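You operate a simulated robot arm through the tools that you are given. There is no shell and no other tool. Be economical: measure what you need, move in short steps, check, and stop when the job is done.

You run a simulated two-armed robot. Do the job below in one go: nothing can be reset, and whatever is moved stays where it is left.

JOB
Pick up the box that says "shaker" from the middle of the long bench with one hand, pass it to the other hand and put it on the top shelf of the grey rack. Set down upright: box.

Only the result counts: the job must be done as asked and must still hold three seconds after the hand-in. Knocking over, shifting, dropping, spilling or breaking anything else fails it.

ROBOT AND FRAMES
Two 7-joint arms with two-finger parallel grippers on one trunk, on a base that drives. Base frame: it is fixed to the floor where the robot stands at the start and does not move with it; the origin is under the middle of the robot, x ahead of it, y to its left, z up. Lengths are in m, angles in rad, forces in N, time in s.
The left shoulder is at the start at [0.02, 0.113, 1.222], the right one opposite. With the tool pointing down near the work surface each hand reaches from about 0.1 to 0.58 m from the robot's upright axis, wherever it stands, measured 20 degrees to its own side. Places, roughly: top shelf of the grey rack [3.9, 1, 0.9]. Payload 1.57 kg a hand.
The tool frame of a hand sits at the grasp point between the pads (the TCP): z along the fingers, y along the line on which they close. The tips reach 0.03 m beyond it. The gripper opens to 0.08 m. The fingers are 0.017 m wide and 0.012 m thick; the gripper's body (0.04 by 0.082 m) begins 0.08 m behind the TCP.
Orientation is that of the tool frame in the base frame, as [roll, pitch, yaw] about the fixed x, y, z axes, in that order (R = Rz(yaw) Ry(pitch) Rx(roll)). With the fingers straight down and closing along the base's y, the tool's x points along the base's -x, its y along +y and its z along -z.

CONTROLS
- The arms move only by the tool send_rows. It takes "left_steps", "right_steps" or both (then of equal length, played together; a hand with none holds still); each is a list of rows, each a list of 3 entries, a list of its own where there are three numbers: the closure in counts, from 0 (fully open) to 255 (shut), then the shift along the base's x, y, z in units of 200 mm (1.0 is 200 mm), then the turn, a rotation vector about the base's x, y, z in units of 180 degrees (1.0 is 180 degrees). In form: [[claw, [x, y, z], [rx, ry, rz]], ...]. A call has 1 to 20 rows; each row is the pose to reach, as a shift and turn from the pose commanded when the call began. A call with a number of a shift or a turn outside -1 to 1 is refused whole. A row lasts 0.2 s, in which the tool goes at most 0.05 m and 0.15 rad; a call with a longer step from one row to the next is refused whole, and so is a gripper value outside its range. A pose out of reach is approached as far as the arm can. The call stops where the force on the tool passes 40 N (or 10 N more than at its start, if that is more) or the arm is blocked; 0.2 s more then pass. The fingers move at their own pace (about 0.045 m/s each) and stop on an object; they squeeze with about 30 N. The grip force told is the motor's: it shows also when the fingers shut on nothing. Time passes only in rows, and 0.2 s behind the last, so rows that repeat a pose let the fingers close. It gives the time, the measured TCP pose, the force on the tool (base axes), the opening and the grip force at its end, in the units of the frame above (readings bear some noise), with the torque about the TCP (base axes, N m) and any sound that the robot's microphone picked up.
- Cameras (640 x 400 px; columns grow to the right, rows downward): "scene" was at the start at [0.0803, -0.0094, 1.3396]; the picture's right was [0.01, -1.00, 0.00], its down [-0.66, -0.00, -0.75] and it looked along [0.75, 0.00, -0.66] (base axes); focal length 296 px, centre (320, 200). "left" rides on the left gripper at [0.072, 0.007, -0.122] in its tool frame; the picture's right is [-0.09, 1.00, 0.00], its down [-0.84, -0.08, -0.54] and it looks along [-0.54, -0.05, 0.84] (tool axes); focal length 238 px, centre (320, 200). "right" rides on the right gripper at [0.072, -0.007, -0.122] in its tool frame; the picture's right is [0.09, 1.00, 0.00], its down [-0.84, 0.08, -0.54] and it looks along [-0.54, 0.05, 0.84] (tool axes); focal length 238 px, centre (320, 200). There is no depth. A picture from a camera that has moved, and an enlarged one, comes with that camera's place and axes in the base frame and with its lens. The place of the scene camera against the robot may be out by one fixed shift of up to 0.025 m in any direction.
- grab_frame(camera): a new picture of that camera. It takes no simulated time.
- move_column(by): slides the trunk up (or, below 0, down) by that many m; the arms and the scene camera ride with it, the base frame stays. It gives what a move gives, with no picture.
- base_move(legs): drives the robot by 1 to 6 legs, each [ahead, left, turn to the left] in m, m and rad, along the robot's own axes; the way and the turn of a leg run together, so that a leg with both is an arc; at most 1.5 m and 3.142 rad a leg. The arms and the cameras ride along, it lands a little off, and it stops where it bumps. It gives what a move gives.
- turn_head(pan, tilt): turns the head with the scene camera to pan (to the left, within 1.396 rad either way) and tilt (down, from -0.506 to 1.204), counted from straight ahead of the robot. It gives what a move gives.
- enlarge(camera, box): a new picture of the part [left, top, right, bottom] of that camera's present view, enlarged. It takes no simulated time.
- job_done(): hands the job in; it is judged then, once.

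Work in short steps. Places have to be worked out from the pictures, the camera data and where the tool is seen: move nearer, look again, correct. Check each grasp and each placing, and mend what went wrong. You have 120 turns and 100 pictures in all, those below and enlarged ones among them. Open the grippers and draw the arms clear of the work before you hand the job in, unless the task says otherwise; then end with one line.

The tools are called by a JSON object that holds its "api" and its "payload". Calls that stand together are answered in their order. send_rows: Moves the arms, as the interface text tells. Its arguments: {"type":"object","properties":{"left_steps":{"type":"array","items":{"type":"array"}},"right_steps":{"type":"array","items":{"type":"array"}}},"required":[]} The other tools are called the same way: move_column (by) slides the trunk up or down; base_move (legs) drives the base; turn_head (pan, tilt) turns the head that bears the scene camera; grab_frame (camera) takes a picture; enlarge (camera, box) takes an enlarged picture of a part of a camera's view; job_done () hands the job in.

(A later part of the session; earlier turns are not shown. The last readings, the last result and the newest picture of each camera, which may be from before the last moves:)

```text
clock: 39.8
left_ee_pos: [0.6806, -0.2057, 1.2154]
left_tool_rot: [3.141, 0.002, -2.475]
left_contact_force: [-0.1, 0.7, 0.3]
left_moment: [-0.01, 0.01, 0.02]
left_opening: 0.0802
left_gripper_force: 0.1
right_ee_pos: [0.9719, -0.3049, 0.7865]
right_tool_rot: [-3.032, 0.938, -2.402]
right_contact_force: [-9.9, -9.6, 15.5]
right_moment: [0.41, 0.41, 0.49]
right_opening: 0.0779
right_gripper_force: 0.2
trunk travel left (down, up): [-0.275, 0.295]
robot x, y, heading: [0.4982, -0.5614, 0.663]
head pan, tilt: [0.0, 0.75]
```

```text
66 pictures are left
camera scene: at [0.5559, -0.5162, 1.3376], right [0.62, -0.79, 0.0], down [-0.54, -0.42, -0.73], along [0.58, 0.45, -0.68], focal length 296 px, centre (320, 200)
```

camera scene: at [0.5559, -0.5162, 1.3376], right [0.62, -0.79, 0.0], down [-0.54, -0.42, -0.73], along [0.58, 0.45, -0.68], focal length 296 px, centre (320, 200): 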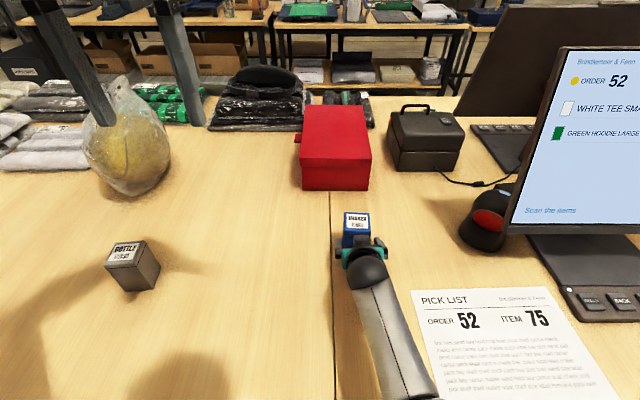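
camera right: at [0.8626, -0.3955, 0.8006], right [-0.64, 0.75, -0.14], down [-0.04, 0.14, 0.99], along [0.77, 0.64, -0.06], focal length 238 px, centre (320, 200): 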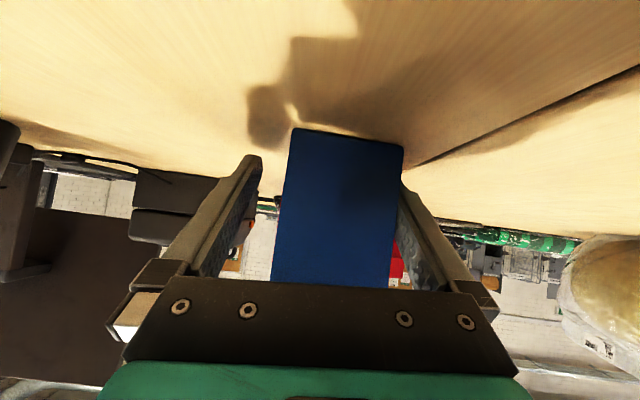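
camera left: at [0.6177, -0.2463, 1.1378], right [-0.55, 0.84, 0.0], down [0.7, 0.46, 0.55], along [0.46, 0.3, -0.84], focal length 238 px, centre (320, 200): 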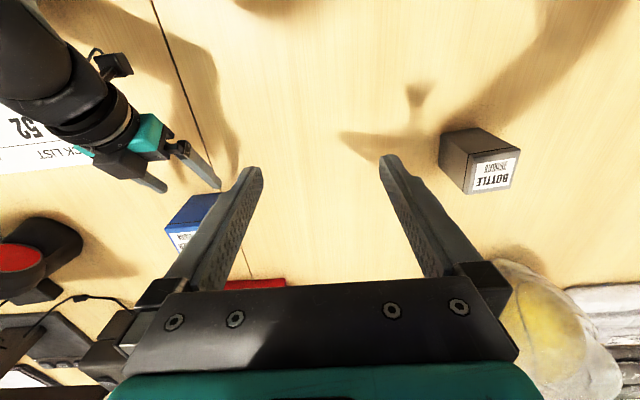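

The fingers straddle the box, but the hand sank and yawed (force 15 N up), so the arm is being deflected somewhere. I look down at the elbow before doing anything.

{"api": "turn_head", "payload": {"pan": -0.5, "tilt": 1.15}}

{"api": "grab_frame", "payload": {"camera": "scene"}}

{"api": "grab_frame", "payload": {"camera": "left"}}

```text
clock: 40.8
left_ee_pos: [0.6819, -0.2034, 1.2144]
left_tool_rot: [-3.141, 0.001, -2.474]
left_contact_force: [0.6, -0.5, 0.3]
left_moment: [0.02, 0.01, 0.0]
left_opening: 0.0798
left_gripper_force: 0.1
right_ee_pos: [0.9717, -0.3036, 0.7867]
right_tool_rot: [-3.032, 0.939, -2.405]
right_contact_force: [-0.5, 0.3, 0.5]
right_moment: [0.01, 0.01, 0.01]
right_opening: 0.0801
right_gripper_force: 0.1
trunk travel left (down, up): [-0.275, 0.295]
robot x, y, heading: [0.4983, -0.5606, 0.665]
head pan, tilt: [-0.499, 1.15]
```

```text
65 pictures are left
camera scene: at [0.5514, -0.5559, 1.3085], right [0.17, -0.99, 0.0], down [-0.9, -0.15, -0.41], along [0.4, 0.07, -0.91], focal length 296 px, centre (320, 200)
```

scene: 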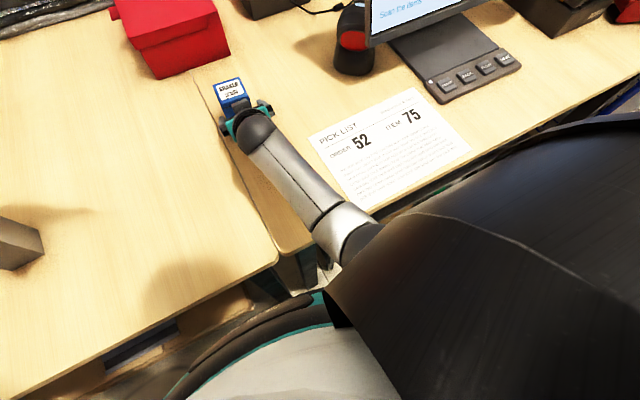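

```text
64 pictures are left
camera left: at [0.6216, -0.2432, 1.3361], right [-0.54, 0.84, 0.0], down [0.71, 0.46, 0.54], along [0.45, 0.29, -0.84], focal length 238 px, centre (320, 200)
```

left: 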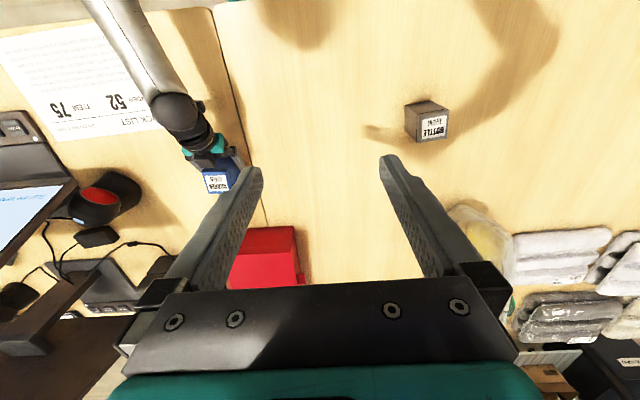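

The forearm and low elbow seem to rest on the bench edge. I retreat straight back, then raise the trunk so the shoulder lifts the elbow clear.

{"api": "send_rows", "payload": {"right_steps": [[0, [-0.09, -0.145, 0.03], [0, 0, 0]], [0, [-0.23, -0.25, 0.06], [0, 0, 0]], [0, [-0.38, -0.36, 0.08], [0, 0, 0]], [0, [-0.47, -0.43, 0.2], [0, 0, 0]], [0, [-0.47, -0.43, 0.4], [0, 0, 0]], [0, [-0.47, -0.43, 0.6], [0, 0, 0]], [0, [-0.47, -0.43, 0.6], [0, 0, 0]]]}}

{"api": "move_column", "payload": {"by": 0.2}}

{"api": "grab_frame", "payload": {"camera": "scene"}}

```text
clock: 42.2
left_ee_pos: [0.6826, -0.2035, 1.214]
left_tool_rot: [3.141, -0.001, -2.474]
left_contact_force: [0.3, 1.1, 0.5]
left_moment: [-0.01, 0.04, 0.0]
left_opening: 0.0798
left_gripper_force: 0.0
right_ee_pos: [0.8803, -0.3929, 0.9011]
right_tool_rot: [-2.883, 0.925, -2.239]
right_contact_force: [-0.2, 0.7, -0.1]
right_moment: [0.0, 0.01, 0.03]
right_opening: 0.08
right_gripper_force: 0.2
trunk travel left (down, up): [-0.275, 0.295]
robot x, y, heading: [0.4984, -0.562, 0.669]
head pan, tilt: [-0.499, 1.15]
stopped in row 7 (right hand): the arm was blocked; the commanded pose is now the measured one
```

```text
clock: 44.4
left_ee_pos: [0.6832, -0.2031, 1.4148]
left_tool_rot: [3.142, 0.001, -2.474]
left_contact_force: [0.2, -0.5, 0.8]
left_moment: [0.02, 0.02, -0.04]
left_opening: 0.0801
left_gripper_force: 0.1
right_ee_pos: [0.8808, -0.3931, 1.1015]
right_tool_rot: [-2.882, 0.926, -2.239]
right_contact_force: [0.0, 0.2, 0.4]
right_moment: [0.01, 0.02, -0.05]
right_opening: 0.08
right_gripper_force: 0.1
trunk travel left (down, up): [-0.475, 0.095]
robot x, y, heading: [0.499, -0.5639, 0.666]
head pan, tilt: [-0.499, 1.15]
```

```text
63 pictures are left
camera scene: at [0.5514, -0.556, 1.5085], right [0.17, -0.99, 0.0], down [-0.9, -0.15, -0.41], along [0.4, 0.07, -0.91], focal length 296 px, centre (320, 200)
```

scene: 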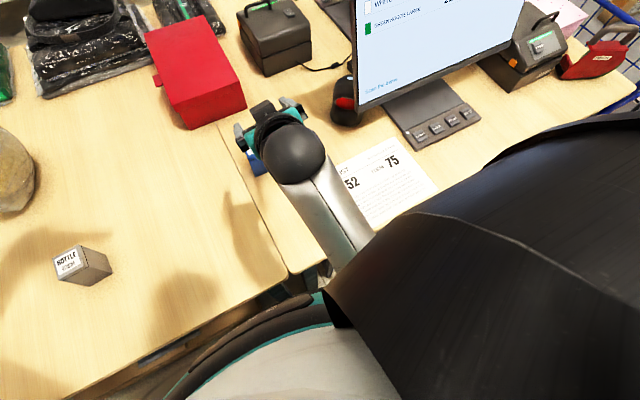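

Lifting made it worse, so this is a joint/self-collision limit of the forward-pointing pose, not the bench. New plan: right hand picks top-down, and the left hand later takes it from the left side in free space. I turn the right hand back to vertical.

{"api": "send_rows", "payload": {"right_steps": [[0, [0, 0, 0.05], [-0.0191, 0.0327, -0.0039]], [0, [0, 0, 0.1], [-0.0382, 0.0654, -0.0078]], [0, [0, 0, 0.15], [-0.0573, 0.098, -0.0116]], [0, [0, 0, 0.2], [-0.0764, 0.1307, -0.0155]], [0, [0, 0, 0.2], [-0.0955, 0.1634, -0.0194]], [0, [0, 0, 0.2], [-0.1146, 0.1961, -0.0233]], [0, [0, 0, 0.2], [-0.1337, 0.2287, -0.0271]], [0, [0, 0, 0.2], [-0.1528, 0.2614, -0.031]], [0, [0, 0, 0.2], [-0.1528, 0.2614, -0.031]]]}}

{"api": "turn_head", "payload": {"pan": 0, "tilt": 0.85}}

{"api": "grab_frame", "payload": {"camera": "scene"}}

{"api": "grab_frame", "payload": {"camera": "right"}}

```text
clock: 45.4
left_ee_pos: [0.6817, -0.2037, 1.4141]
left_tool_rot: [3.141, 0.0, -2.474]
left_contact_force: [0.0, 0.5, 0.3]
left_moment: [0.0, 0.01, 0.0]
left_opening: 0.0801
left_gripper_force: 0.1
right_ee_pos: [0.9078, -0.439, 1.1209]
right_tool_rot: [-2.881, 0.475, -2.336]
right_contact_force: [-0.3, -0.5, -0.4]
right_moment: [-0.01, 0.03, 0.04]
right_opening: 0.08
right_gripper_force: 0.1
trunk travel left (down, up): [-0.475, 0.095]
robot x, y, heading: [0.4997, -0.5616, 0.672]
head pan, tilt: [-0.499, 1.15]
stopped in row 4 (right hand): the arm was blocked; the commanded pose is now the measured one
```

```text
clock: 46.3
left_ee_pos: [0.6824, -0.2032, 1.4154]
left_tool_rot: [3.141, 0.0, -2.474]
left_contact_force: [-0.1, 0.9, -0.6]
left_moment: [-0.01, -0.03, -0.01]
left_opening: 0.0801
left_gripper_force: 0.2
right_ee_pos: [0.9089, -0.4375, 1.1217]
right_tool_rot: [-2.882, 0.476, -2.338]
right_contact_force: [-0.3, 0.3, -0.1]
right_moment: [0.04, -0.01, 0.0]
right_opening: 0.0801
right_gripper_force: 0.1
trunk travel left (down, up): [-0.475, 0.095]
robot x, y, heading: [0.4985, -0.5625, 0.666]
head pan, tilt: [0.0, 0.85]
```

```text
62 pictures are left
camera scene: at [0.5542, -0.5177, 1.5294], right [0.62, -0.79, 0.0], down [-0.59, -0.46, -0.66], along [0.52, 0.41, -0.75], focal length 296 px, centre (320, 200)
```

scene: 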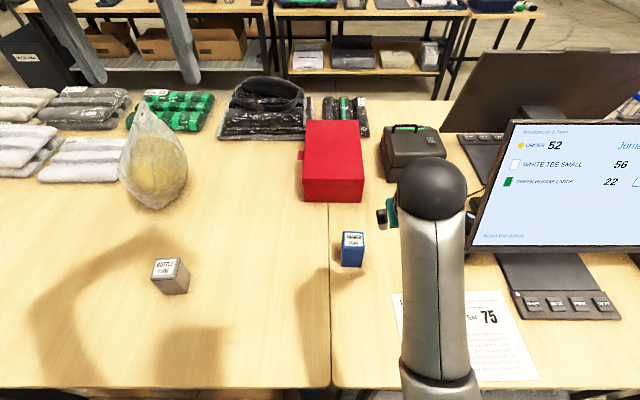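

```text
61 pictures are left
camera right: at [0.8078, -0.5064, 1.1941], right [-0.67, 0.69, -0.27], down [0.2, 0.52, 0.83], along [0.71, 0.5, -0.49], focal length 238 px, centre (320, 200)
```

right: 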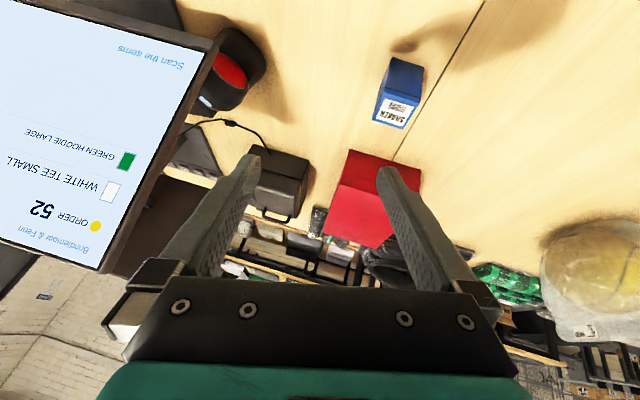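

Still blocked mid-turn, probably a joint limit. I go to the comfortable start-like posture (relative to the shoulder) while finishing the turn.

{"api": "send_rows", "payload": {"right_steps": [[0, [-0.02, -0.05, 0.06], [0, 0, 0]], [0, [-0.04, -0.12, 0.15], [-0.0068, 0.0277, -0.0038]], [0, [-0.06, -0.18, 0.22], [-0.0136, 0.0554, -0.0076]], [0, [-0.08, -0.24, 0.29], [-0.0205, 0.083, -0.0113]], [0, [-0.08, -0.24, 0.29], [-0.0273, 0.1107, -0.0151]], [0, [-0.08, -0.24, 0.29], [-0.0341, 0.1384, -0.0189]], [0, [-0.08, -0.24, 0.29], [-0.0409, 0.1661, -0.0227]], [0, [-0.08, -0.24, 0.29], [-0.0409, 0.1661, -0.0227]]]}}

{"api": "grab_frame", "payload": {"camera": "scene"}}

```text
clock: 47.1
left_ee_pos: [0.6821, -0.2028, 1.4136]
left_tool_rot: [3.141, -0.001, -2.476]
left_contact_force: [0.4, 0.9, 0.5]
left_moment: [-0.02, 0.01, 0.0]
left_opening: 0.0798
left_gripper_force: 0.1
right_ee_pos: [0.9444, -0.5299, 1.1603]
right_tool_rot: [-2.756, 0.319, -2.379]
right_contact_force: [0.8, -0.7, -1.1]
right_moment: [0.01, 0.02, -0.01]
right_opening: 0.08
right_gripper_force: 0.0
right hand out of reach, approached as far as the arm can: row 3, 4
trunk travel left (down, up): [-0.475, 0.095]
robot x, y, heading: [0.4997, -0.562, 0.671]
head pan, tilt: [0.0, 0.85]
stopped in row 4 (right hand): the arm was blocked; the commanded pose is now the measured one
```

```text
60 pictures are left
camera scene: at [0.5543, -0.5174, 1.5294], right [0.62, -0.79, 0.0], down [-0.59, -0.46, -0.66], along [0.52, 0.41, -0.75], focal length 296 px, centre (320, 200)
```

scene: 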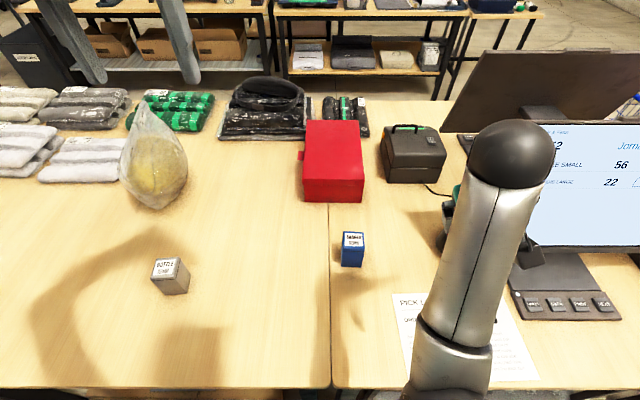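

The arm is in an awkward elbow-down branch. I back the robot away from the bench for free space, then unwind the turn the way it came.

{"api": "base_move", "payload": {"legs": [[-0.35, 0, 0]]}}

{"api": "turn_head", "payload": {"pan": -0.6, "tilt": 0.9}}

{"api": "grab_frame", "payload": {"camera": "scene"}}

```text
clock: 49.4
left_ee_pos: [0.4095, -0.418, 1.4139]
left_tool_rot: [-3.141, 0.0, -2.475]
left_contact_force: [-0.3, 0.9, -0.4]
left_moment: [0.03, -0.02, 0.01]
left_opening: 0.0802
left_gripper_force: 0.1
right_ee_pos: [0.671, -0.7435, 1.1598]
right_tool_rot: [-2.755, 0.319, -2.382]
right_contact_force: [0.3, -0.8, 0.7]
right_moment: [-0.01, 0.01, -0.01]
right_opening: 0.0801
right_gripper_force: 0.1
trunk travel left (down, up): [-0.475, 0.095]
robot x, y, heading: [0.2245, -0.7748, 0.667]
head pan, tilt: [0.0, 0.85]
```

```text
clock: 50.4
left_ee_pos: [0.4106, -0.4168, 1.4144]
left_tool_rot: [-3.141, -0.002, -2.475]
left_contact_force: [-0.2, 1.0, -0.5]
left_moment: [0.02, -0.01, 0.02]
left_opening: 0.08
left_gripper_force: 0.0
right_ee_pos: [0.6729, -0.7439, 1.1598]
right_tool_rot: [-2.755, 0.318, -2.381]
right_contact_force: [0.0, 0.7, -1.2]
right_moment: [0.0, -0.04, 0.02]
right_opening: 0.0799
right_gripper_force: 0.0
trunk travel left (down, up): [-0.475, 0.095]
robot x, y, heading: [0.2264, -0.778, 0.664]
head pan, tilt: [-0.6, 0.901]
```

```text
59 pictures are left
camera scene: at [0.2958, -0.7748, 1.5255], right [0.07, -1.0, 0.0], down [-0.78, -0.05, -0.62], along [0.62, 0.04, -0.78], focal length 296 px, centre (320, 200)
```

scene: 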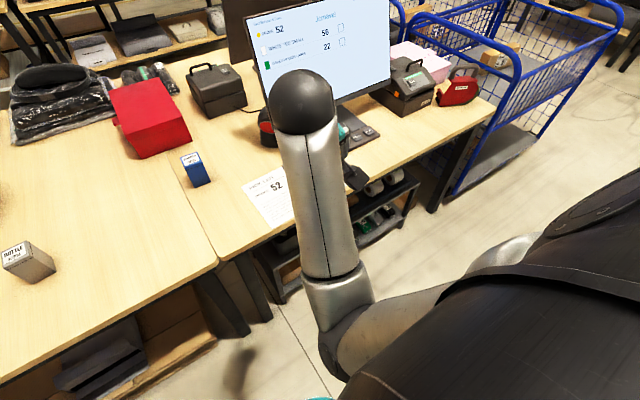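

I try rotating the hand back about the vertical (+90°), which should let the elbow swing outward again.

{"api": "send_rows", "payload": {"right_steps": [[0, [0.02, -0.02, 0], [0, 0, 0.04]], [0, [0.04, -0.04, 0], [0, 0, 0.08]], [0, [0.06, -0.06, 0], [0, 0, 0.12]], [0, [0.08, -0.08, 0], [0, 0, 0.16]], [0, [0.1, -0.1, 0], [0, 0, 0.2]], [0, [0.12, -0.12, 0], [0, 0, 0.24]], [0, [0.14, -0.14, 0], [0, 0, 0.28]], [0, [0.16, -0.16, 0], [0, 0, 0.32]], [0, [0.18, -0.18, 0], [0, 0, 0.36]], [0, [0.2, -0.2, 0], [0, 0, 0.4]], [0, [0.2, -0.2, 0], [0, 0, 0.44]], [0, [0.2, -0.2, 0], [0, 0, 0.48]], [0, [0.2, -0.2, 0], [0, 0, 0.48]]]}}

{"api": "grab_frame", "payload": {"camera": "scene"}}

```text
clock: 53.2
left_ee_pos: [0.4089, -0.4175, 1.4138]
left_tool_rot: [-3.141, 0.0, -2.476]
left_contact_force: [0.8, -0.5, -0.2]
left_moment: [-0.02, 0.0, 0.0]
left_opening: 0.08
left_gripper_force: 0.0
right_ee_pos: [0.7122, -0.7802, 1.1575]
right_tool_rot: [-2.756, 0.321, -0.873]
right_contact_force: [-0.5, -0.4, 0.5]
right_moment: [-0.05, 0.0, -0.01]
right_opening: 0.08
right_gripper_force: 0.1
right hand out of reach, approached as far as the arm can: row 8, 9, 10
trunk travel left (down, up): [-0.475, 0.095]
robot x, y, heading: [0.2274, -0.7733, 0.67]
head pan, tilt: [-0.6, 0.901]
```

```text
58 pictures are left
camera scene: at [0.2957, -0.7749, 1.5255], right [0.07, -1.0, 0.0], down [-0.78, -0.05, -0.62], along [0.62, 0.04, -0.78], focal length 296 px, centre (320, 200)
```

scene: 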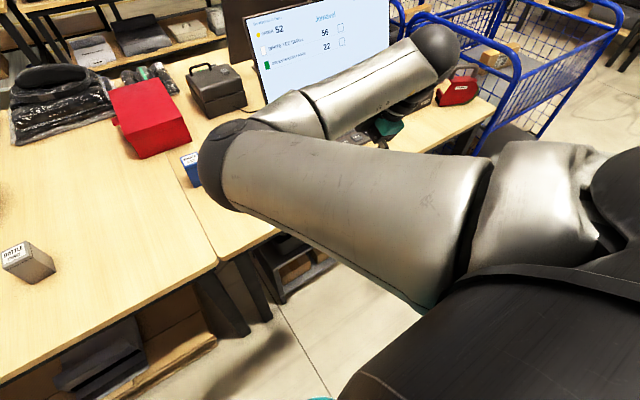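

The arm reconfigured with the elbow inward. I first level the hand to straight down at this place, keeping its yaw, and see how the elbow settles.

{"api": "send_rows", "payload": {"right_steps": [[0, [0, 0, 0], [-0.0386, 0.0083, 0]], [0, [0, 0, 0], [-0.0773, 0.0167, 0]], [0, [0, 0, 0], [-0.1159, 0.025, 0]], [0, [0, 0, 0], [-0.1545, 0.0333, 0]], [0, [0, 0, 0], [-0.1545, 0.0333, 0]]]}}

{"api": "send_rows", "payload": {"right_steps": [[0, [0, 0, 0], [0, 0, -0.042]], [0, [0, 0, 0], [0, 0, -0.084]], [0, [0, 0, 0], [0, 0, -0.126]], [0, [0, 0, 0], [0, 0, -0.168]], [0, [0, 0, 0], [0, 0, -0.21]], [0, [0, 0, 0], [0, 0, -0.252]], [0, [0, 0, 0], [0, 0, -0.252]]]}}

{"api": "grab_frame", "payload": {"camera": "scene"}}

```text
clock: 54.4
left_ee_pos: [0.4099, -0.4168, 1.414]
left_tool_rot: [3.141, 0.0, -2.476]
left_contact_force: [-0.4, 0.6, -0.5]
left_moment: [0.03, 0.01, -0.02]
left_opening: 0.0801
left_gripper_force: 0.0
right_ee_pos: [0.7114, -0.7834, 1.1595]
right_tool_rot: [3.14, -0.002, -0.936]
right_contact_force: [0.6, -1.0, -0.3]
right_moment: [0.0, 0.03, 0.01]
right_opening: 0.08
right_gripper_force: 0.1
trunk travel left (down, up): [-0.475, 0.095]
robot x, y, heading: [0.2257, -0.7762, 0.666]
head pan, tilt: [-0.6, 0.901]
```

```text
clock: 56.0
left_ee_pos: [0.4097, -0.4166, 1.4157]
left_tool_rot: [3.14, 0.001, -2.474]
left_contact_force: [-0.2, 0.3, -0.4]
left_moment: [0.0, -0.03, 0.01]
left_opening: 0.08
left_gripper_force: 0.1
right_ee_pos: [0.7124, -0.783, 1.1593]
right_tool_rot: [-3.141, -0.002, -1.727]
right_contact_force: [0.5, 0.4, 0.2]
right_moment: [-0.03, 0.01, 0.02]
right_opening: 0.0799
right_gripper_force: 0.0
trunk travel left (down, up): [-0.475, 0.095]
robot x, y, heading: [0.2243, -0.7737, 0.673]
head pan, tilt: [-0.6, 0.901]
```

```text
57 pictures are left
camera scene: at [0.2959, -0.7749, 1.5255], right [0.07, -1.0, 0.0], down [-0.78, -0.05, -0.62], along [0.62, 0.04, -0.78], focal length 296 px, centre (320, 200)
```

scene: 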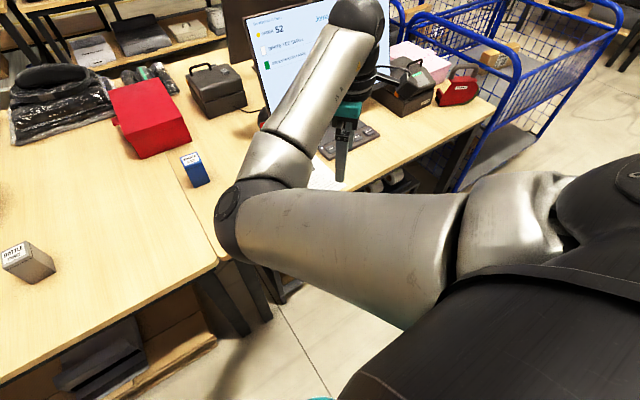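

The hand is vertical again. I finish the yaw and go to the home-like position to see whether the elbow swings back out.

{"api": "send_rows", "payload": {"right_steps": [[0, [-0.07, 0.06, 0.02], [0, 0, -0.04]], [0, [-0.14, 0.12, 0.04], [0, 0, -0.08]], [0, [-0.21, 0.18, 0.06], [0, 0, -0.12]], [0, [-0.28, 0.25, 0.08], [0, 0, -0.16]], [0, [-0.35, 0.31, 0.1], [0, 0, -0.2]], [0, [-0.467, 0.42, 0.1], [0, 0, -0.238]], [0, [-0.467, 0.42, 0.1], [0, 0, -0.238]], [0, [-0.467, 0.42, 0.1], [0, 0, -0.238]]]}}

{"api": "grab_frame", "payload": {"camera": "scene"}}

```text
clock: 57.5
left_ee_pos: [0.4085, -0.418, 1.4142]
left_tool_rot: [3.139, 0.001, -2.476]
left_contact_force: [-0.1, 0.6, -0.5]
left_moment: [0.02, -0.05, 0.02]
left_opening: 0.0799
left_gripper_force: 0.0
right_ee_pos: [0.7433, -0.6631, 1.2028]
right_tool_rot: [-3.132, 0.234, -2.499]
right_contact_force: [0.1, 0.0, -0.2]
right_moment: [0.01, 0.0, 0.05]
right_opening: 0.0799
right_gripper_force: 0.0
right hand out of reach, approached as far as the arm can: row 1, 2, 3, 4, 5, 6, 7
trunk travel left (down, up): [-0.475, 0.095]
robot x, y, heading: [0.2267, -0.7777, 0.671]
head pan, tilt: [-0.6, 0.901]
stopped in row 7 (right hand): the arm was blocked; the commanded pose is now the measured one
```

```text
56 pictures are left
camera scene: at [0.2959, -0.775, 1.5255], right [0.07, -1.0, 0.0], down [-0.78, -0.05, -0.62], along [0.62, 0.04, -0.78], focal length 296 px, centre (320, 200)
```

scene: 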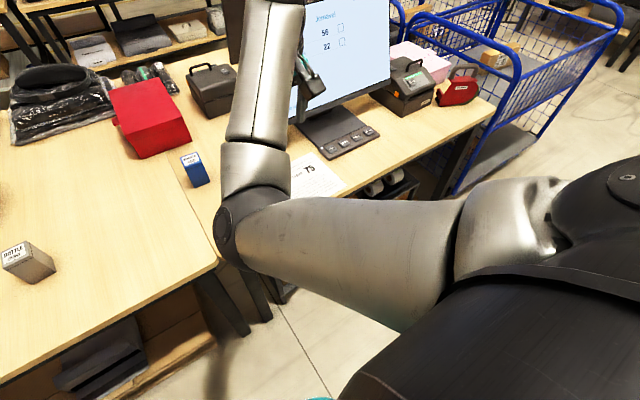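

The upper arm points inward. I swing the hand far to the right with the arm extended so that, on coming back, the elbow stays outside.

{"api": "send_rows", "payload": {"right_steps": [[0, [0.04, -0.18, 0], [-0.009, 0.012, 0]], [0, [0.08, -0.36, 0], [-0.018, 0.024, 0]], [0, [0.12, -0.54, 0], [-0.027, 0.036, 0]], [0, [0.17, -0.75, 0], [-0.036, 0.048, 0]], [0, [0.22, -0.97, 0], [-0.045, 0.06, 0]], [0, [0.22, -0.97, 0], [-0.045, 0.06, 0]]]}}

{"api": "send_rows", "payload": {"right_steps": [[0, [0.0, -0.15, 0], [0, 0, -0.03]], [0, [0.0, -0.3, 0], [0, 0, -0.06]], [0, [0.0, -0.45, 0], [0, 0, -0.09]], [0, [0.0, -0.6, 0], [0, 0, -0.12]], [0, [0.0, -0.75, 0], [0, 0, -0.15]], [0, [0.0, -0.9, 0], [0, 0, -0.18]], [0, [0.0, -0.9, 0], [0, 0, -0.18]]]}}

{"api": "turn_head", "payload": {"pan": -1.0, "tilt": 0.7}}

{"api": "grab_frame", "payload": {"camera": "scene"}}

```text
clock: 58.9
left_ee_pos: [0.4091, -0.4167, 1.4137]
left_tool_rot: [-3.141, 0.0, -2.474]
left_contact_force: [0.9, 0.9, 0.3]
left_moment: [-0.01, -0.04, -0.02]
left_opening: 0.0803
left_gripper_force: 0.0
right_ee_pos: [0.7836, -0.8541, 1.2017]
right_tool_rot: [-3.137, -0.006, -2.493]
right_contact_force: [-0.3, -0.4, 0.2]
right_moment: [-0.01, -0.04, -0.01]
right_opening: 0.0804
right_gripper_force: 0.0
trunk travel left (down, up): [-0.475, 0.095]
robot x, y, heading: [0.2252, -0.7766, 0.669]
head pan, tilt: [-0.6, 0.901]
```

```text
clock: 60.5
left_ee_pos: [0.4101, -0.4158, 1.4143]
left_tool_rot: [-3.142, 0.002, -2.476]
left_contact_force: [0.5, 0.2, 0.7]
left_moment: [0.0, 0.0, -0.01]
left_opening: 0.0798
left_gripper_force: 0.0
right_ee_pos: [0.7853, -1.0343, 1.2002]
right_tool_rot: [-3.138, -0.005, -3.062]
right_contact_force: [0.6, -0.3, -0.2]
right_moment: [0.02, -0.01, -0.02]
right_opening: 0.0802
right_gripper_force: 0.1
trunk travel left (down, up): [-0.475, 0.095]
robot x, y, heading: [0.227, -0.7756, 0.664]
head pan, tilt: [-0.6, 0.901]
```

```text
clock: 61.4
left_ee_pos: [0.4118, -0.4167, 1.4146]
left_tool_rot: [3.141, 0.001, -2.476]
left_contact_force: [0.7, 0.0, -0.5]
left_moment: [0.04, 0.0, -0.03]
left_opening: 0.08
left_gripper_force: 0.0
right_ee_pos: [0.7851, -1.0356, 1.1997]
right_tool_rot: [-3.136, -0.006, -3.062]
right_contact_force: [0.0, 0.5, -0.1]
right_moment: [-0.03, -0.02, 0.0]
right_opening: 0.08
right_gripper_force: 0.0
trunk travel left (down, up): [-0.475, 0.095]
robot x, y, heading: [0.2256, -0.7757, 0.667]
head pan, tilt: [-1.0, 0.7]
```

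```text
55 pictures are left
camera scene: at [0.301, -0.8075, 1.5416], right [-0.33, -0.95, 0.0], down [-0.61, 0.21, -0.76], along [0.72, -0.25, -0.64], focal length 296 px, centre (320, 200)
```

scene: 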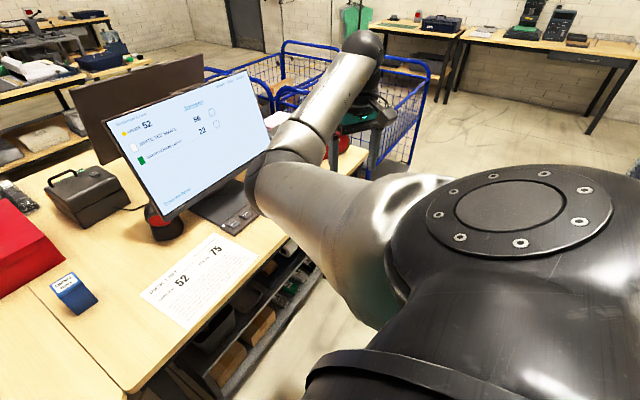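

I extend the arm fully out to the right (deliberately to the limit), from where a forward sweep should bend the elbow the right way.

{"api": "send_rows", "payload": {"right_steps": [[0, [-0.02, -0.2, -0.02], [0, 0, -0.03]], [0, [-0.04, -0.4, -0.05], [0, 0, -0.06]], [0, [-0.06, -0.6, -0.08], [0, 0, -0.09]], [0, [-0.07, -0.8, -0.1], [0, 0, -0.12]], [0, [-0.08, -1.0, -0.12], [0, 0, -0.15]], [0, [-0.08, -1.0, -0.12], [0, 0, -0.15]]]}}

{"api": "send_rows", "payload": {"right_steps": [[0, [-0.02, -0.2, 0], [0, 0, -0.02]], [0, [-0.04, -0.4, 0], [0, 0, -0.04]], [0, [-0.06, -0.6, 0], [0, 0, -0.06]], [0, [-0.07, -0.8, 0], [0, 0, -0.08]], [0, [-0.08, -1.0, 0], [0, 0, -0.1]], [0, [-0.08, -1.0, 0], [0, 0, -0.1]]]}}

{"api": "grab_frame", "payload": {"camera": "scene"}}

```text
clock: 62.8
left_ee_pos: [0.4097, -0.4169, 1.4144]
left_tool_rot: [-3.141, 0.002, -2.475]
left_contact_force: [-0.2, -0.4, -0.3]
left_moment: [-0.01, -0.02, -0.02]
left_opening: 0.0801
left_gripper_force: 0.0
right_ee_pos: [0.7685, -1.2347, 1.175]
right_tool_rot: [-3.137, -0.006, 2.751]
right_contact_force: [0.0, 0.9, -0.6]
right_moment: [-0.04, 0.01, 0.01]
right_opening: 0.0799
right_gripper_force: 0.0
trunk travel left (down, up): [-0.475, 0.095]
robot x, y, heading: [0.2285, -0.7761, 0.663]
head pan, tilt: [-1.0, 0.7]
```

```text
clock: 64.2
left_ee_pos: [0.4124, -0.4167, 1.4133]
left_tool_rot: [3.141, -0.002, -2.474]
left_contact_force: [1.1, 0.1, 0.6]
left_moment: [-0.03, 0.07, -0.01]
left_opening: 0.0801
left_gripper_force: 0.0
right_ee_pos: [0.6919, -1.3542, 1.1811]
right_tool_rot: [-3.134, -0.001, 2.439]
right_contact_force: [-0.2, -0.1, 0.0]
right_moment: [0.03, 0.08, 0.0]
right_opening: 0.0796
right_gripper_force: 0.2
right hand out of reach, approached as far as the arm can: row 2, 3, 4, 5, 6
trunk travel left (down, up): [-0.475, 0.095]
robot x, y, heading: [0.223, -0.7767, 0.666]
head pan, tilt: [-1.0, 0.7]
```

```text
54 pictures are left
camera scene: at [0.3033, -0.8068, 1.5415], right [-0.33, -0.94, 0.0], down [-0.61, 0.21, -0.76], along [0.72, -0.25, -0.65], focal length 296 px, centre (320, 200)
```

scene: 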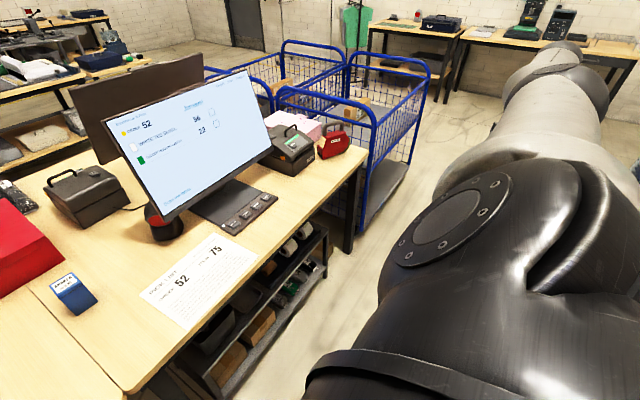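

The arm is straight out. Now I sweep forward and inward in stages, turning the yaw back.

{"api": "send_rows", "payload": {"right_steps": [[0, [0.04, 0.19, 0], [0, 0, 0.03]], [0, [0.08, 0.38, 0], [0, 0, 0.06]], [0, [0.12, 0.57, 0], [0, 0, 0.09]], [0, [0.16, 0.76, 0], [0, 0, 0.12]], [0, [0.1875, 0.92, 0], [0, 0, 0.14]], [0, [0.1875, 0.92, 0], [0, 0, 0.14]]]}}

{"api": "send_rows", "payload": {"right_steps": [[0, [0.015, 0.2, 0], [0, 0, 0.03]], [0, [0.03, 0.4, 0], [0, 0, 0.06]], [0, [0.045, 0.6, 0], [0, 0, 0.09]], [0, [0.06, 0.8, 0], [0, 0, 0.12]], [0, [0.07, 1.0, 0], [0, 0, 0.15]], [0, [0.07, 1.0, 0], [0, 0, 0.15]]]}}

{"api": "grab_frame", "payload": {"camera": "scene"}}

```text
clock: 65.6
left_ee_pos: [0.4094, -0.4174, 1.415]
left_tool_rot: [3.141, -0.002, -2.474]
left_contact_force: [0.4, 0.5, 0.0]
left_moment: [0.02, -0.04, -0.01]
left_opening: 0.0801
left_gripper_force: 0.1
right_ee_pos: [0.8121, -1.224, 1.1819]
right_tool_rot: [-3.136, -0.007, 2.877]
right_contact_force: [0.0, -0.2, -0.7]
right_moment: [0.01, -0.01, -0.01]
right_opening: 0.0801
right_gripper_force: 0.1
right hand out of reach, approached as far as the arm can: row 1, 2, 3, 4, 5, 6
trunk travel left (down, up): [-0.475, 0.095]
robot x, y, heading: [0.2249, -0.7775, 0.664]
head pan, tilt: [-1.0, 0.7]
```

```text
clock: 67.0
left_ee_pos: [0.4092, -0.4179, 1.4155]
left_tool_rot: [-3.14, 0.002, -2.476]
left_contact_force: [1.2, -0.1, 0.0]
left_moment: [0.0, -0.01, 0.01]
left_opening: 0.0802
left_gripper_force: 0.2
right_ee_pos: [0.8952, -1.0408, 1.1791]
right_tool_rot: [-3.136, -0.007, -2.934]
right_contact_force: [-0.1, -0.5, 1.3]
right_moment: [0.02, -0.01, -0.03]
right_opening: 0.0798
right_gripper_force: 0.1
right hand out of reach, approached as far as the arm can: row 1, 2, 3, 4, 5, 6
trunk travel left (down, up): [-0.475, 0.095]
robot x, y, heading: [0.2261, -0.7757, 0.669]
head pan, tilt: [-1.0, 0.7]
```

```text
53 pictures are left
camera scene: at [0.3007, -0.8086, 1.5417], right [-0.33, -0.94, 0.0], down [-0.61, 0.21, -0.76], along [0.72, -0.25, -0.64], focal length 296 px, centre (320, 200)
```

scene: 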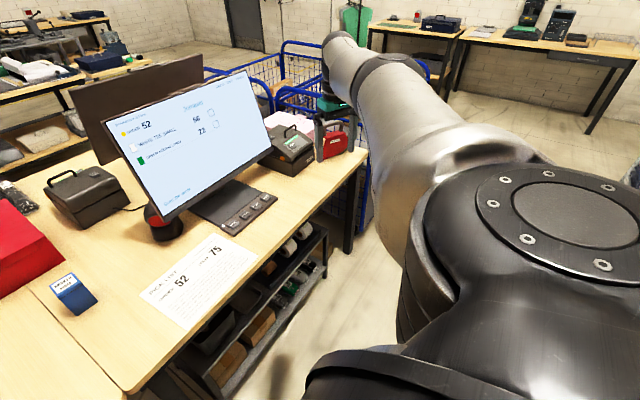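

Still nearly straight. I pull the hand in toward the front now.

{"api": "send_rows", "payload": {"right_steps": [[0, [-0.1, 0.17, 0], [0, 0, 0.03]], [0, [-0.2, 0.33, 0], [0, 0, 0.06]], [0, [-0.3, 0.5, 0], [0, 0, 0.09]], [0, [-0.4, 0.67, 0], [0, 0, 0.12]], [0, [-0.5, 0.83, 0], [0, 0, 0.14]], [0, [-0.55, 1.0, 0], [0, 0, 0.146]], [0, [-0.55, 1.0, 0], [0, 0, 0.146]]]}}

{"api": "grab_frame", "payload": {"camera": "scene"}}

```text
clock: 68.6
left_ee_pos: [0.409, -0.4185, 1.4146]
left_tool_rot: [3.141, 0.0, -2.474]
left_contact_force: [0.8, -0.2, 0.0]
left_moment: [-0.01, 0.0, 0.02]
left_opening: 0.08
left_gripper_force: 0.1
right_ee_pos: [0.9073, -0.8286, 1.1723]
right_tool_rot: [-3.137, -0.006, -2.476]
right_contact_force: [0.2, -0.6, 0.6]
right_moment: [0.05, 0.0, -0.01]
right_opening: 0.0799
right_gripper_force: 0.0
right hand out of reach, approached as far as the arm can: row 1, 2, 3, 4, 5, 6, 7
trunk travel left (down, up): [-0.475, 0.095]
robot x, y, heading: [0.2246, -0.7744, 0.666]
head pan, tilt: [-1.0, 0.7]
```

```text
52 pictures are left
camera scene: at [0.301, -0.8087, 1.5417], right [-0.33, -0.94, 0.0], down [-0.61, 0.21, -0.76], along [0.72, -0.25, -0.64], focal length 296 px, centre (320, 200)
```

scene: 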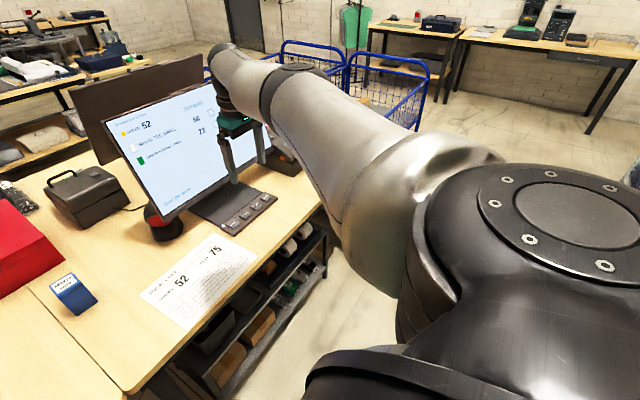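

The arm is at the straight singularity but turning the right way. I keep pulling inward toward the home position.

{"api": "send_rows", "payload": {"right_steps": [[0, [-0.17, 0.11, 0], [0, 0, 0]], [0, [-0.34, 0.22, 0], [0, 0, 0]], [0, [-0.5, 0.33, 0], [0, 0, 0]], [0, [-0.67, 0.44, 0], [0, 0, 0]], [0, [-0.84, 0.55, 0], [0, 0, 0]], [0, [-1.0, 0.65, 0], [0, 0, 0]], [0, [-1.0, 0.65, 0], [0, 0, 0]], [0, [-1.0, 0.65, 0], [0, 0, 0]]]}}

{"api": "grab_frame", "payload": {"camera": "scene"}}

```text
clock: 70.4
left_ee_pos: [0.4092, -0.4175, 1.4144]
left_tool_rot: [3.141, 0.0, -2.474]
left_contact_force: [-1.0, 0.3, -0.1]
left_moment: [0.01, -0.03, 0.0]
left_opening: 0.0799
left_gripper_force: 0.0
right_ee_pos: [0.8285, -0.6129, 1.1649]
right_tool_rot: [-3.137, -0.006, -2.475]
right_contact_force: [-0.3, 0.3, -0.1]
right_moment: [0.02, 0.0, 0.03]
right_opening: 0.0799
right_gripper_force: 0.1
right hand out of reach, approached as far as the arm can: row 1, 2, 3, 4, 5, 6, 7, 8
trunk travel left (down, up): [-0.475, 0.095]
robot x, y, heading: [0.2256, -0.7829, 0.665]
head pan, tilt: [-1.0, 0.7]
```

```text
51 pictures are left
camera scene: at [0.3006, -0.8073, 1.5417], right [-0.33, -0.94, 0.0], down [-0.61, 0.21, -0.77], along [0.72, -0.25, -0.64], focal length 296 px, centre (320, 200)
```

scene: 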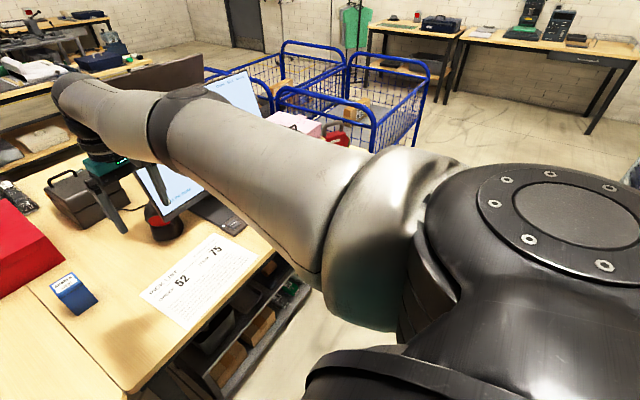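

The elbow now bends outward, as wanted. I pull the hand straight back toward me to the home position.

{"api": "send_rows", "payload": {"right_steps": [[0, [-0.16, -0.1, 0], [0, 0, 0]], [0, [-0.33, -0.2, 0], [0, 0, 0]], [0, [-0.5, -0.3, 0], [0, 0, 0]], [0, [-0.66, -0.4, 0], [0, 0, 0]], [0, [-0.83, -0.45, 0], [0, 0, 0]], [0, [-0.95, -0.5, 0], [0, 0, 0]], [0, [-0.95, -0.5, 0], [0, 0, 0]], [0, [-0.95, -0.5, 0], [0, 0, 0]]]}}

{"api": "turn_head", "payload": {"pan": -0.3, "tilt": 0.8}}

{"api": "grab_frame", "payload": {"camera": "scene"}}

```text
clock: 72.2
left_ee_pos: [0.4096, -0.4173, 1.4132]
left_tool_rot: [-3.141, 0.0, -2.476]
left_contact_force: [-0.5, 0.3, 0.1]
left_moment: [0.03, 0.01, 0.01]
left_opening: 0.0798
left_gripper_force: 0.2
right_ee_pos: [0.8261, -0.6104, 1.1494]
right_tool_rot: [-3.136, -0.008, -2.477]
right_contact_force: [-0.8, 0.4, -0.1]
right_moment: [-0.03, 0.05, -0.03]
right_opening: 0.0799
right_gripper_force: 0.2
right hand out of reach, approached as far as the arm can: row 1, 2, 3, 4, 5, 6, 7, 8
trunk travel left (down, up): [-0.475, 0.095]
robot x, y, heading: [0.2223, -0.7751, 0.669]
head pan, tilt: [-1.0, 0.7]
```

```text
clock: 73.2
left_ee_pos: [0.4103, -0.4175, 1.4132]
left_tool_rot: [-3.14, -0.001, -2.475]
left_contact_force: [0.2, 0.1, 0.4]
left_moment: [0.0, 0.0, -0.03]
left_opening: 0.0801
left_gripper_force: 0.0
right_ee_pos: [0.8255, -0.613, 1.15]
right_tool_rot: [-3.136, -0.008, -2.477]
right_contact_force: [-0.4, -0.1, -0.4]
right_moment: [0.0, 0.01, 0.0]
right_opening: 0.0801
right_gripper_force: 0.1
trunk travel left (down, up): [-0.475, 0.095]
robot x, y, heading: [0.2238, -0.7761, 0.668]
head pan, tilt: [-0.3, 0.799]
```

```text
50 pictures are left
camera scene: at [0.296, -0.7511, 1.5334], right [0.36, -0.93, 0.0], down [-0.67, -0.26, -0.7], along [0.65, 0.25, -0.72], focal length 296 px, centre (320, 200)
```

scene: 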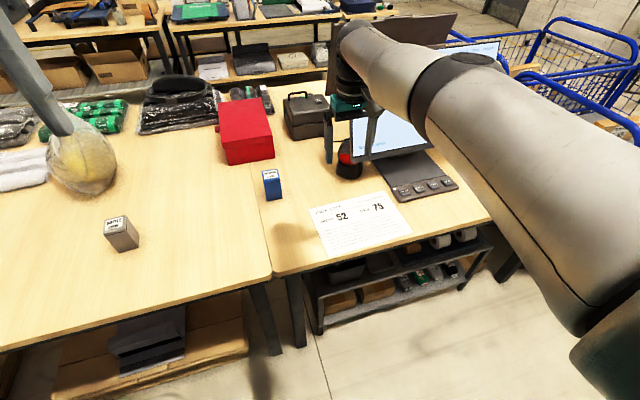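

It stuck on the singularity for a radial pull. I use a sideways-and-down motion instead to bend the elbow.

{"api": "send_rows", "payload": {"right_steps": [[0, [-0.12, 0.12, -0.1], [0, 0, 0]], [0, [-0.24, 0.24, -0.2], [0, 0, 0]], [0, [-0.36, 0.36, -0.3], [0, 0, 0]], [0, [-0.48, 0.48, -0.4], [0, 0, 0]], [0, [-0.6, 0.6, -0.5], [0, 0, 0]], [0, [-0.6, 0.6, -0.5], [0, 0, 0]], [0, [-0.6, 0.6, -0.5], [0, 0, 0]]]}}

{"api": "grab_frame", "payload": {"camera": "scene"}}

```text
clock: 74.8
left_ee_pos: [0.4091, -0.4176, 1.414]
left_tool_rot: [3.14, -0.001, -2.475]
left_contact_force: [0.8, -0.2, -0.8]
left_moment: [-0.01, 0.0, -0.01]
left_opening: 0.0799
left_gripper_force: 0.0
right_ee_pos: [0.6957, -0.496, 1.0448]
right_tool_rot: [-3.136, -0.006, -2.476]
right_contact_force: [-0.3, -0.5, -0.1]
right_moment: [0.01, -0.02, -0.01]
right_opening: 0.0801
right_gripper_force: 0.1
right hand out of reach, approached as far as the arm can: row 1, 2, 3, 4
trunk travel left (down, up): [-0.475, 0.095]
robot x, y, heading: [0.2263, -0.7711, 0.668]
head pan, tilt: [-0.3, 0.799]
```

```text
49 pictures are left
camera scene: at [0.2957, -0.7508, 1.5334], right [0.36, -0.93, 0.0], down [-0.67, -0.26, -0.7], along [0.65, 0.25, -0.72], focal length 296 px, centre (320, 200)
```

scene: 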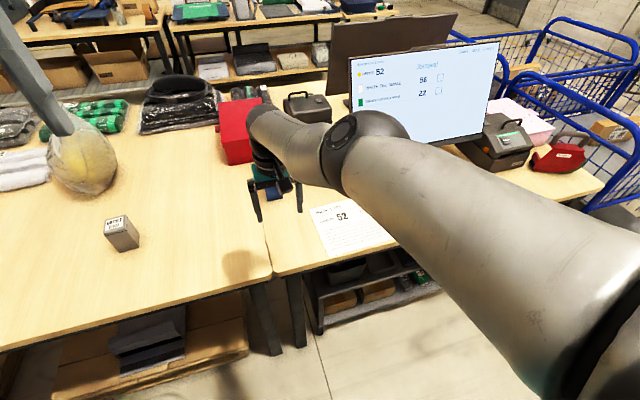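

Now the elbow is out and the arm is back in reach. I bring the hand back and up a little, lower the trunk to its start height, and look.

{"api": "send_rows", "payload": {"right_steps": [[0, [-0.08, -0.12, 0.1], [0, 0, 0]], [0, [-0.16, -0.24, 0.2], [0, 0, 0]], [0, [-0.24, -0.36, 0.3], [0, 0, 0]], [0, [-0.32, -0.5, 0.4], [0, 0, 0]], [0, [-0.35, -0.6, 0.5], [0, 0, 0]], [0, [-0.35, -0.6, 0.5], [0, 0, 0]]]}}

{"api": "move_column", "payload": {"by": -0.2}}

{"api": "turn_head", "payload": {"pan": 0, "tilt": 0.75}}

{"api": "grab_frame", "payload": {"camera": "scene"}}

```text
clock: 76.2
left_ee_pos: [0.4093, -0.4173, 1.4152]
left_tool_rot: [-3.14, 0.0, -2.475]
left_contact_force: [0.0, -0.4, 0.4]
left_moment: [0.01, 0.01, 0.02]
left_opening: 0.0799
left_gripper_force: 0.2
right_ee_pos: [0.7253, -0.4986, 1.112]
right_tool_rot: [-3.137, -0.007, -2.477]
right_contact_force: [0.8, -0.2, 0.1]
right_moment: [-0.01, -0.03, 0.02]
right_opening: 0.0796
right_gripper_force: 0.1
right hand out of reach, approached as far as the arm can: row 1, 2, 3, 4, 5, 6
trunk travel left (down, up): [-0.475, 0.095]
robot x, y, heading: [0.2279, -0.7769, 0.666]
head pan, tilt: [-0.3, 0.799]
```

```text
clock: 78.4
left_ee_pos: [0.4102, -0.4171, 1.2152]
left_tool_rot: [-3.141, 0.001, -2.474]
left_contact_force: [0.6, -0.1, -0.3]
left_moment: [0.01, -0.04, 0.01]
left_opening: 0.0801
left_gripper_force: 0.1
right_ee_pos: [0.7256, -0.4998, 0.9131]
right_tool_rot: [-3.137, -0.008, -2.476]
right_contact_force: [0.2, -0.8, -0.4]
right_moment: [-0.02, 0.01, 0.01]
right_opening: 0.0799
right_gripper_force: 0.0
trunk travel left (down, up): [-0.275, 0.295]
robot x, y, heading: [0.2296, -0.7765, 0.668]
head pan, tilt: [-0.3, 0.799]
```

```text
clock: 79.2
left_ee_pos: [0.4087, -0.4172, 1.2148]
left_tool_rot: [-3.141, -0.001, -2.475]
left_contact_force: [-0.5, 0.0, 0.5]
left_moment: [0.0, 0.01, 0.03]
left_opening: 0.0799
left_gripper_force: 0.1
right_ee_pos: [0.7262, -0.4987, 0.9126]
right_tool_rot: [-3.138, -0.007, -2.476]
right_contact_force: [0.1, 0.3, -1.6]
right_moment: [-0.03, 0.0, 0.03]
right_opening: 0.0801
right_gripper_force: 0.1
trunk travel left (down, up): [-0.275, 0.295]
robot x, y, heading: [0.2284, -0.7773, 0.671]
head pan, tilt: [0.0, 0.75]
```

```text
48 pictures are left
camera scene: at [0.2859, -0.7287, 1.3374], right [0.62, -0.79, 0.0], down [-0.54, -0.42, -0.73], along [0.58, 0.45, -0.68], focal length 296 px, centre (320, 200)
```

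scene: 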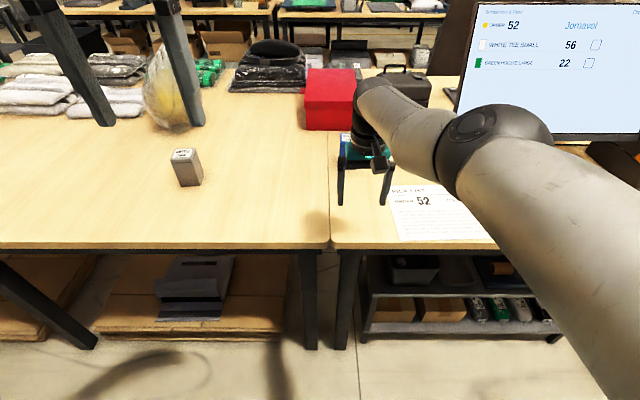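

The arm is usable here, at about 0.56 m ahead. I locate the box relative to this hand with its camera, then bring the hand over it with the base.

{"api": "grab_frame", "payload": {"camera": "right"}}

{"api": "grab_frame", "payload": {"camera": "left"}}

```text
47 pictures are left
camera right: at [0.6737, -0.5479, 1.0349], right [-0.69, 0.73, 0.0], down [0.61, 0.58, 0.54], along [0.39, 0.37, -0.84], focal length 238 px, centre (320, 200)
```

right: 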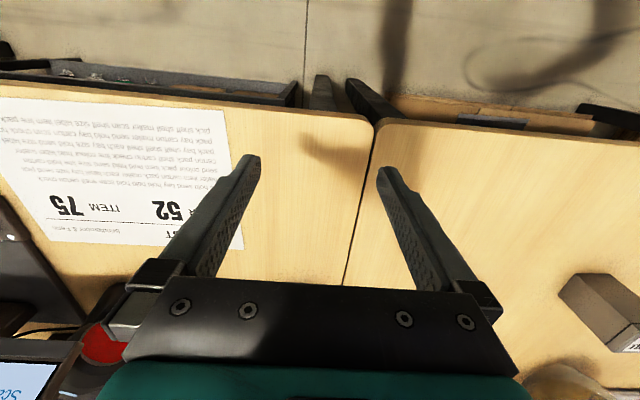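

```text
46 pictures are left
camera left: at [0.3498, -0.4573, 1.3362], right [-0.54, 0.84, 0.0], down [0.71, 0.46, 0.54], along [0.45, 0.29, -0.84], focal length 238 px, centre (320, 200)
```

left: 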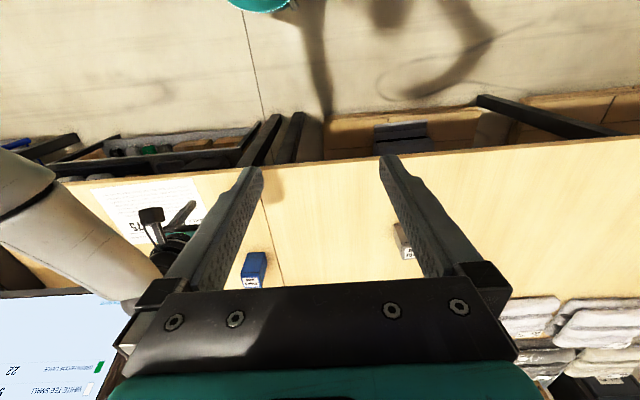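

Laterally the hand already lines up with the box; it's about 0.31 m short. I raise the trunk 5 cm and drive forward 0.27 m, then look.

{"api": "move_column", "payload": {"by": 0.05}}

{"api": "base_move", "payload": {"legs": [[0.27, 0, 0]]}}

{"api": "grab_frame", "payload": {"camera": "right"}}

{"api": "grab_frame", "payload": {"camera": "scene"}}

```text
clock: 80.1
left_ee_pos: [0.4098, -0.4166, 1.2646]
left_tool_rot: [3.14, 0.001, -2.476]
left_contact_force: [0.0, -0.2, -0.3]
left_moment: [0.03, 0.02, -0.02]
left_opening: 0.0797
left_gripper_force: 0.0
right_ee_pos: [0.7256, -0.4991, 0.9626]
right_tool_rot: [-3.136, -0.007, -2.475]
right_contact_force: [-1.2, -0.4, 1.2]
right_moment: [0.01, 0.02, 0.0]
right_opening: 0.0802
right_gripper_force: 0.1
trunk travel left (down, up): [-0.325, 0.245]
robot x, y, heading: [0.2284, -0.7761, 0.666]
head pan, tilt: [0.0, 0.75]
```

```text
clock: 82.1
left_ee_pos: [0.6276, -0.2509, 1.2648]
left_tool_rot: [3.139, 0.0, -2.483]
left_contact_force: [0.9, 0.2, -0.7]
left_moment: [-0.03, -0.01, 0.0]
left_opening: 0.08
left_gripper_force: 0.1
right_ee_pos: [0.9422, -0.3343, 0.963]
right_tool_rot: [-3.135, -0.006, -2.482]
right_contact_force: [0.8, 0.5, 0.0]
right_moment: [-0.04, 0.02, -0.04]
right_opening: 0.0798
right_gripper_force: 0.0
trunk travel left (down, up): [-0.325, 0.245]
robot x, y, heading: [0.4428, -0.6118, 0.66]
head pan, tilt: [0.0, 0.75]
```

```text
45 pictures are left
camera right: at [0.8895, -0.3828, 1.0845], right [-0.68, 0.73, 0.0], down [0.62, 0.58, 0.54], along [0.39, 0.36, -0.84], focal length 238 px, centre (320, 200)
```

right: 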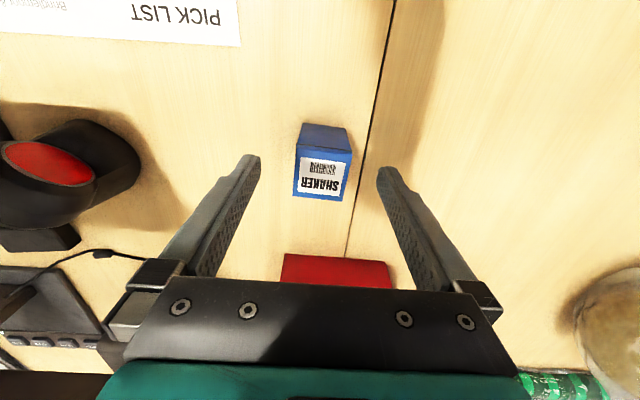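

```text
44 pictures are left
camera scene: at [0.5008, -0.5613, 1.3874], right [0.61, -0.79, 0.0], down [-0.54, -0.42, -0.73], along [0.58, 0.45, -0.68], focal length 296 px, centre (320, 200)
```

scene: 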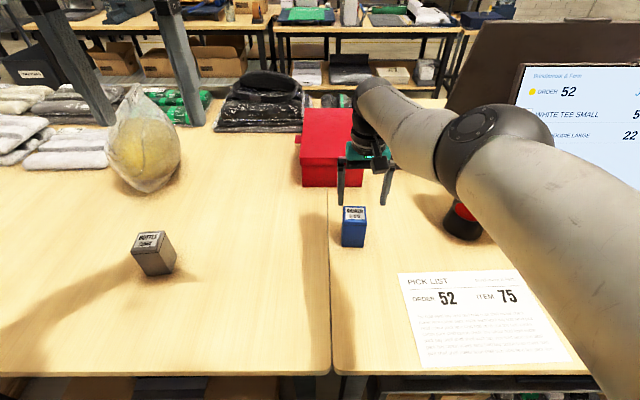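

The box top centre is about 4 cm ahead and 0.4 cm left of the hand. I drive 4 cm forward, then check again.

{"api": "base_move", "payload": {"legs": [[0.04, 0.003, 0]]}}

{"api": "move_column", "payload": {"by": -0.04}}

{"api": "grab_frame", "payload": {"camera": "right"}}

```text
clock: 82.9
left_ee_pos: [0.6564, -0.2232, 1.2638]
left_tool_rot: [-3.141, -0.002, -2.482]
left_contact_force: [0.3, 0.4, -0.7]
left_moment: [-0.03, 0.03, 0.01]
left_opening: 0.0801
left_gripper_force: 0.0
right_ee_pos: [0.9712, -0.3082, 0.9618]
right_tool_rot: [-3.137, -0.008, -2.481]
right_contact_force: [0.0, 0.1, -1.0]
right_moment: [-0.02, 0.04, 0.01]
right_opening: 0.08
right_gripper_force: 0.1
trunk travel left (down, up): [-0.325, 0.245]
robot x, y, heading: [0.4686, -0.5819, 0.659]
head pan, tilt: [0.0, 0.75]
```

```text
clock: 83.8
left_ee_pos: [0.6561, -0.2242, 1.2243]
left_tool_rot: [-3.142, -0.001, -2.482]
left_contact_force: [0.1, -0.2, 0.0]
left_moment: [-0.01, -0.01, 0.02]
left_opening: 0.0798
left_gripper_force: 0.0
right_ee_pos: [0.9703, -0.3076, 0.9231]
right_tool_rot: [-3.137, -0.005, -2.483]
right_contact_force: [-0.6, -1.0, -0.5]
right_moment: [0.01, 0.02, -0.03]
right_opening: 0.08
right_gripper_force: 0.1
trunk travel left (down, up): [-0.285, 0.285]
robot x, y, heading: [0.4672, -0.5833, 0.658]
head pan, tilt: [0.0, 0.75]
```

```text
43 pictures are left
camera right: at [0.918, -0.3571, 1.0449], right [-0.68, 0.73, 0.0], down [0.61, 0.58, 0.54], along [0.39, 0.36, -0.84], focal length 238 px, centre (320, 200)
```

right: 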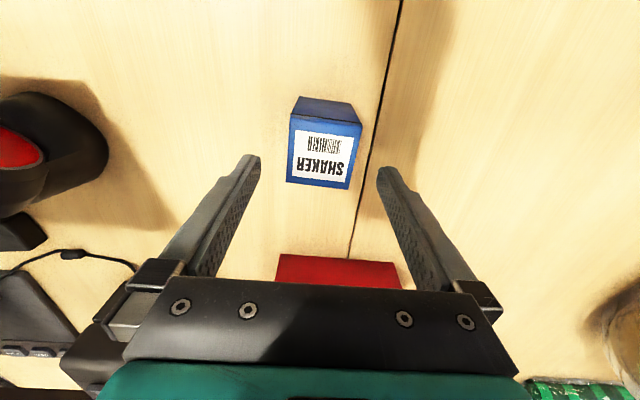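

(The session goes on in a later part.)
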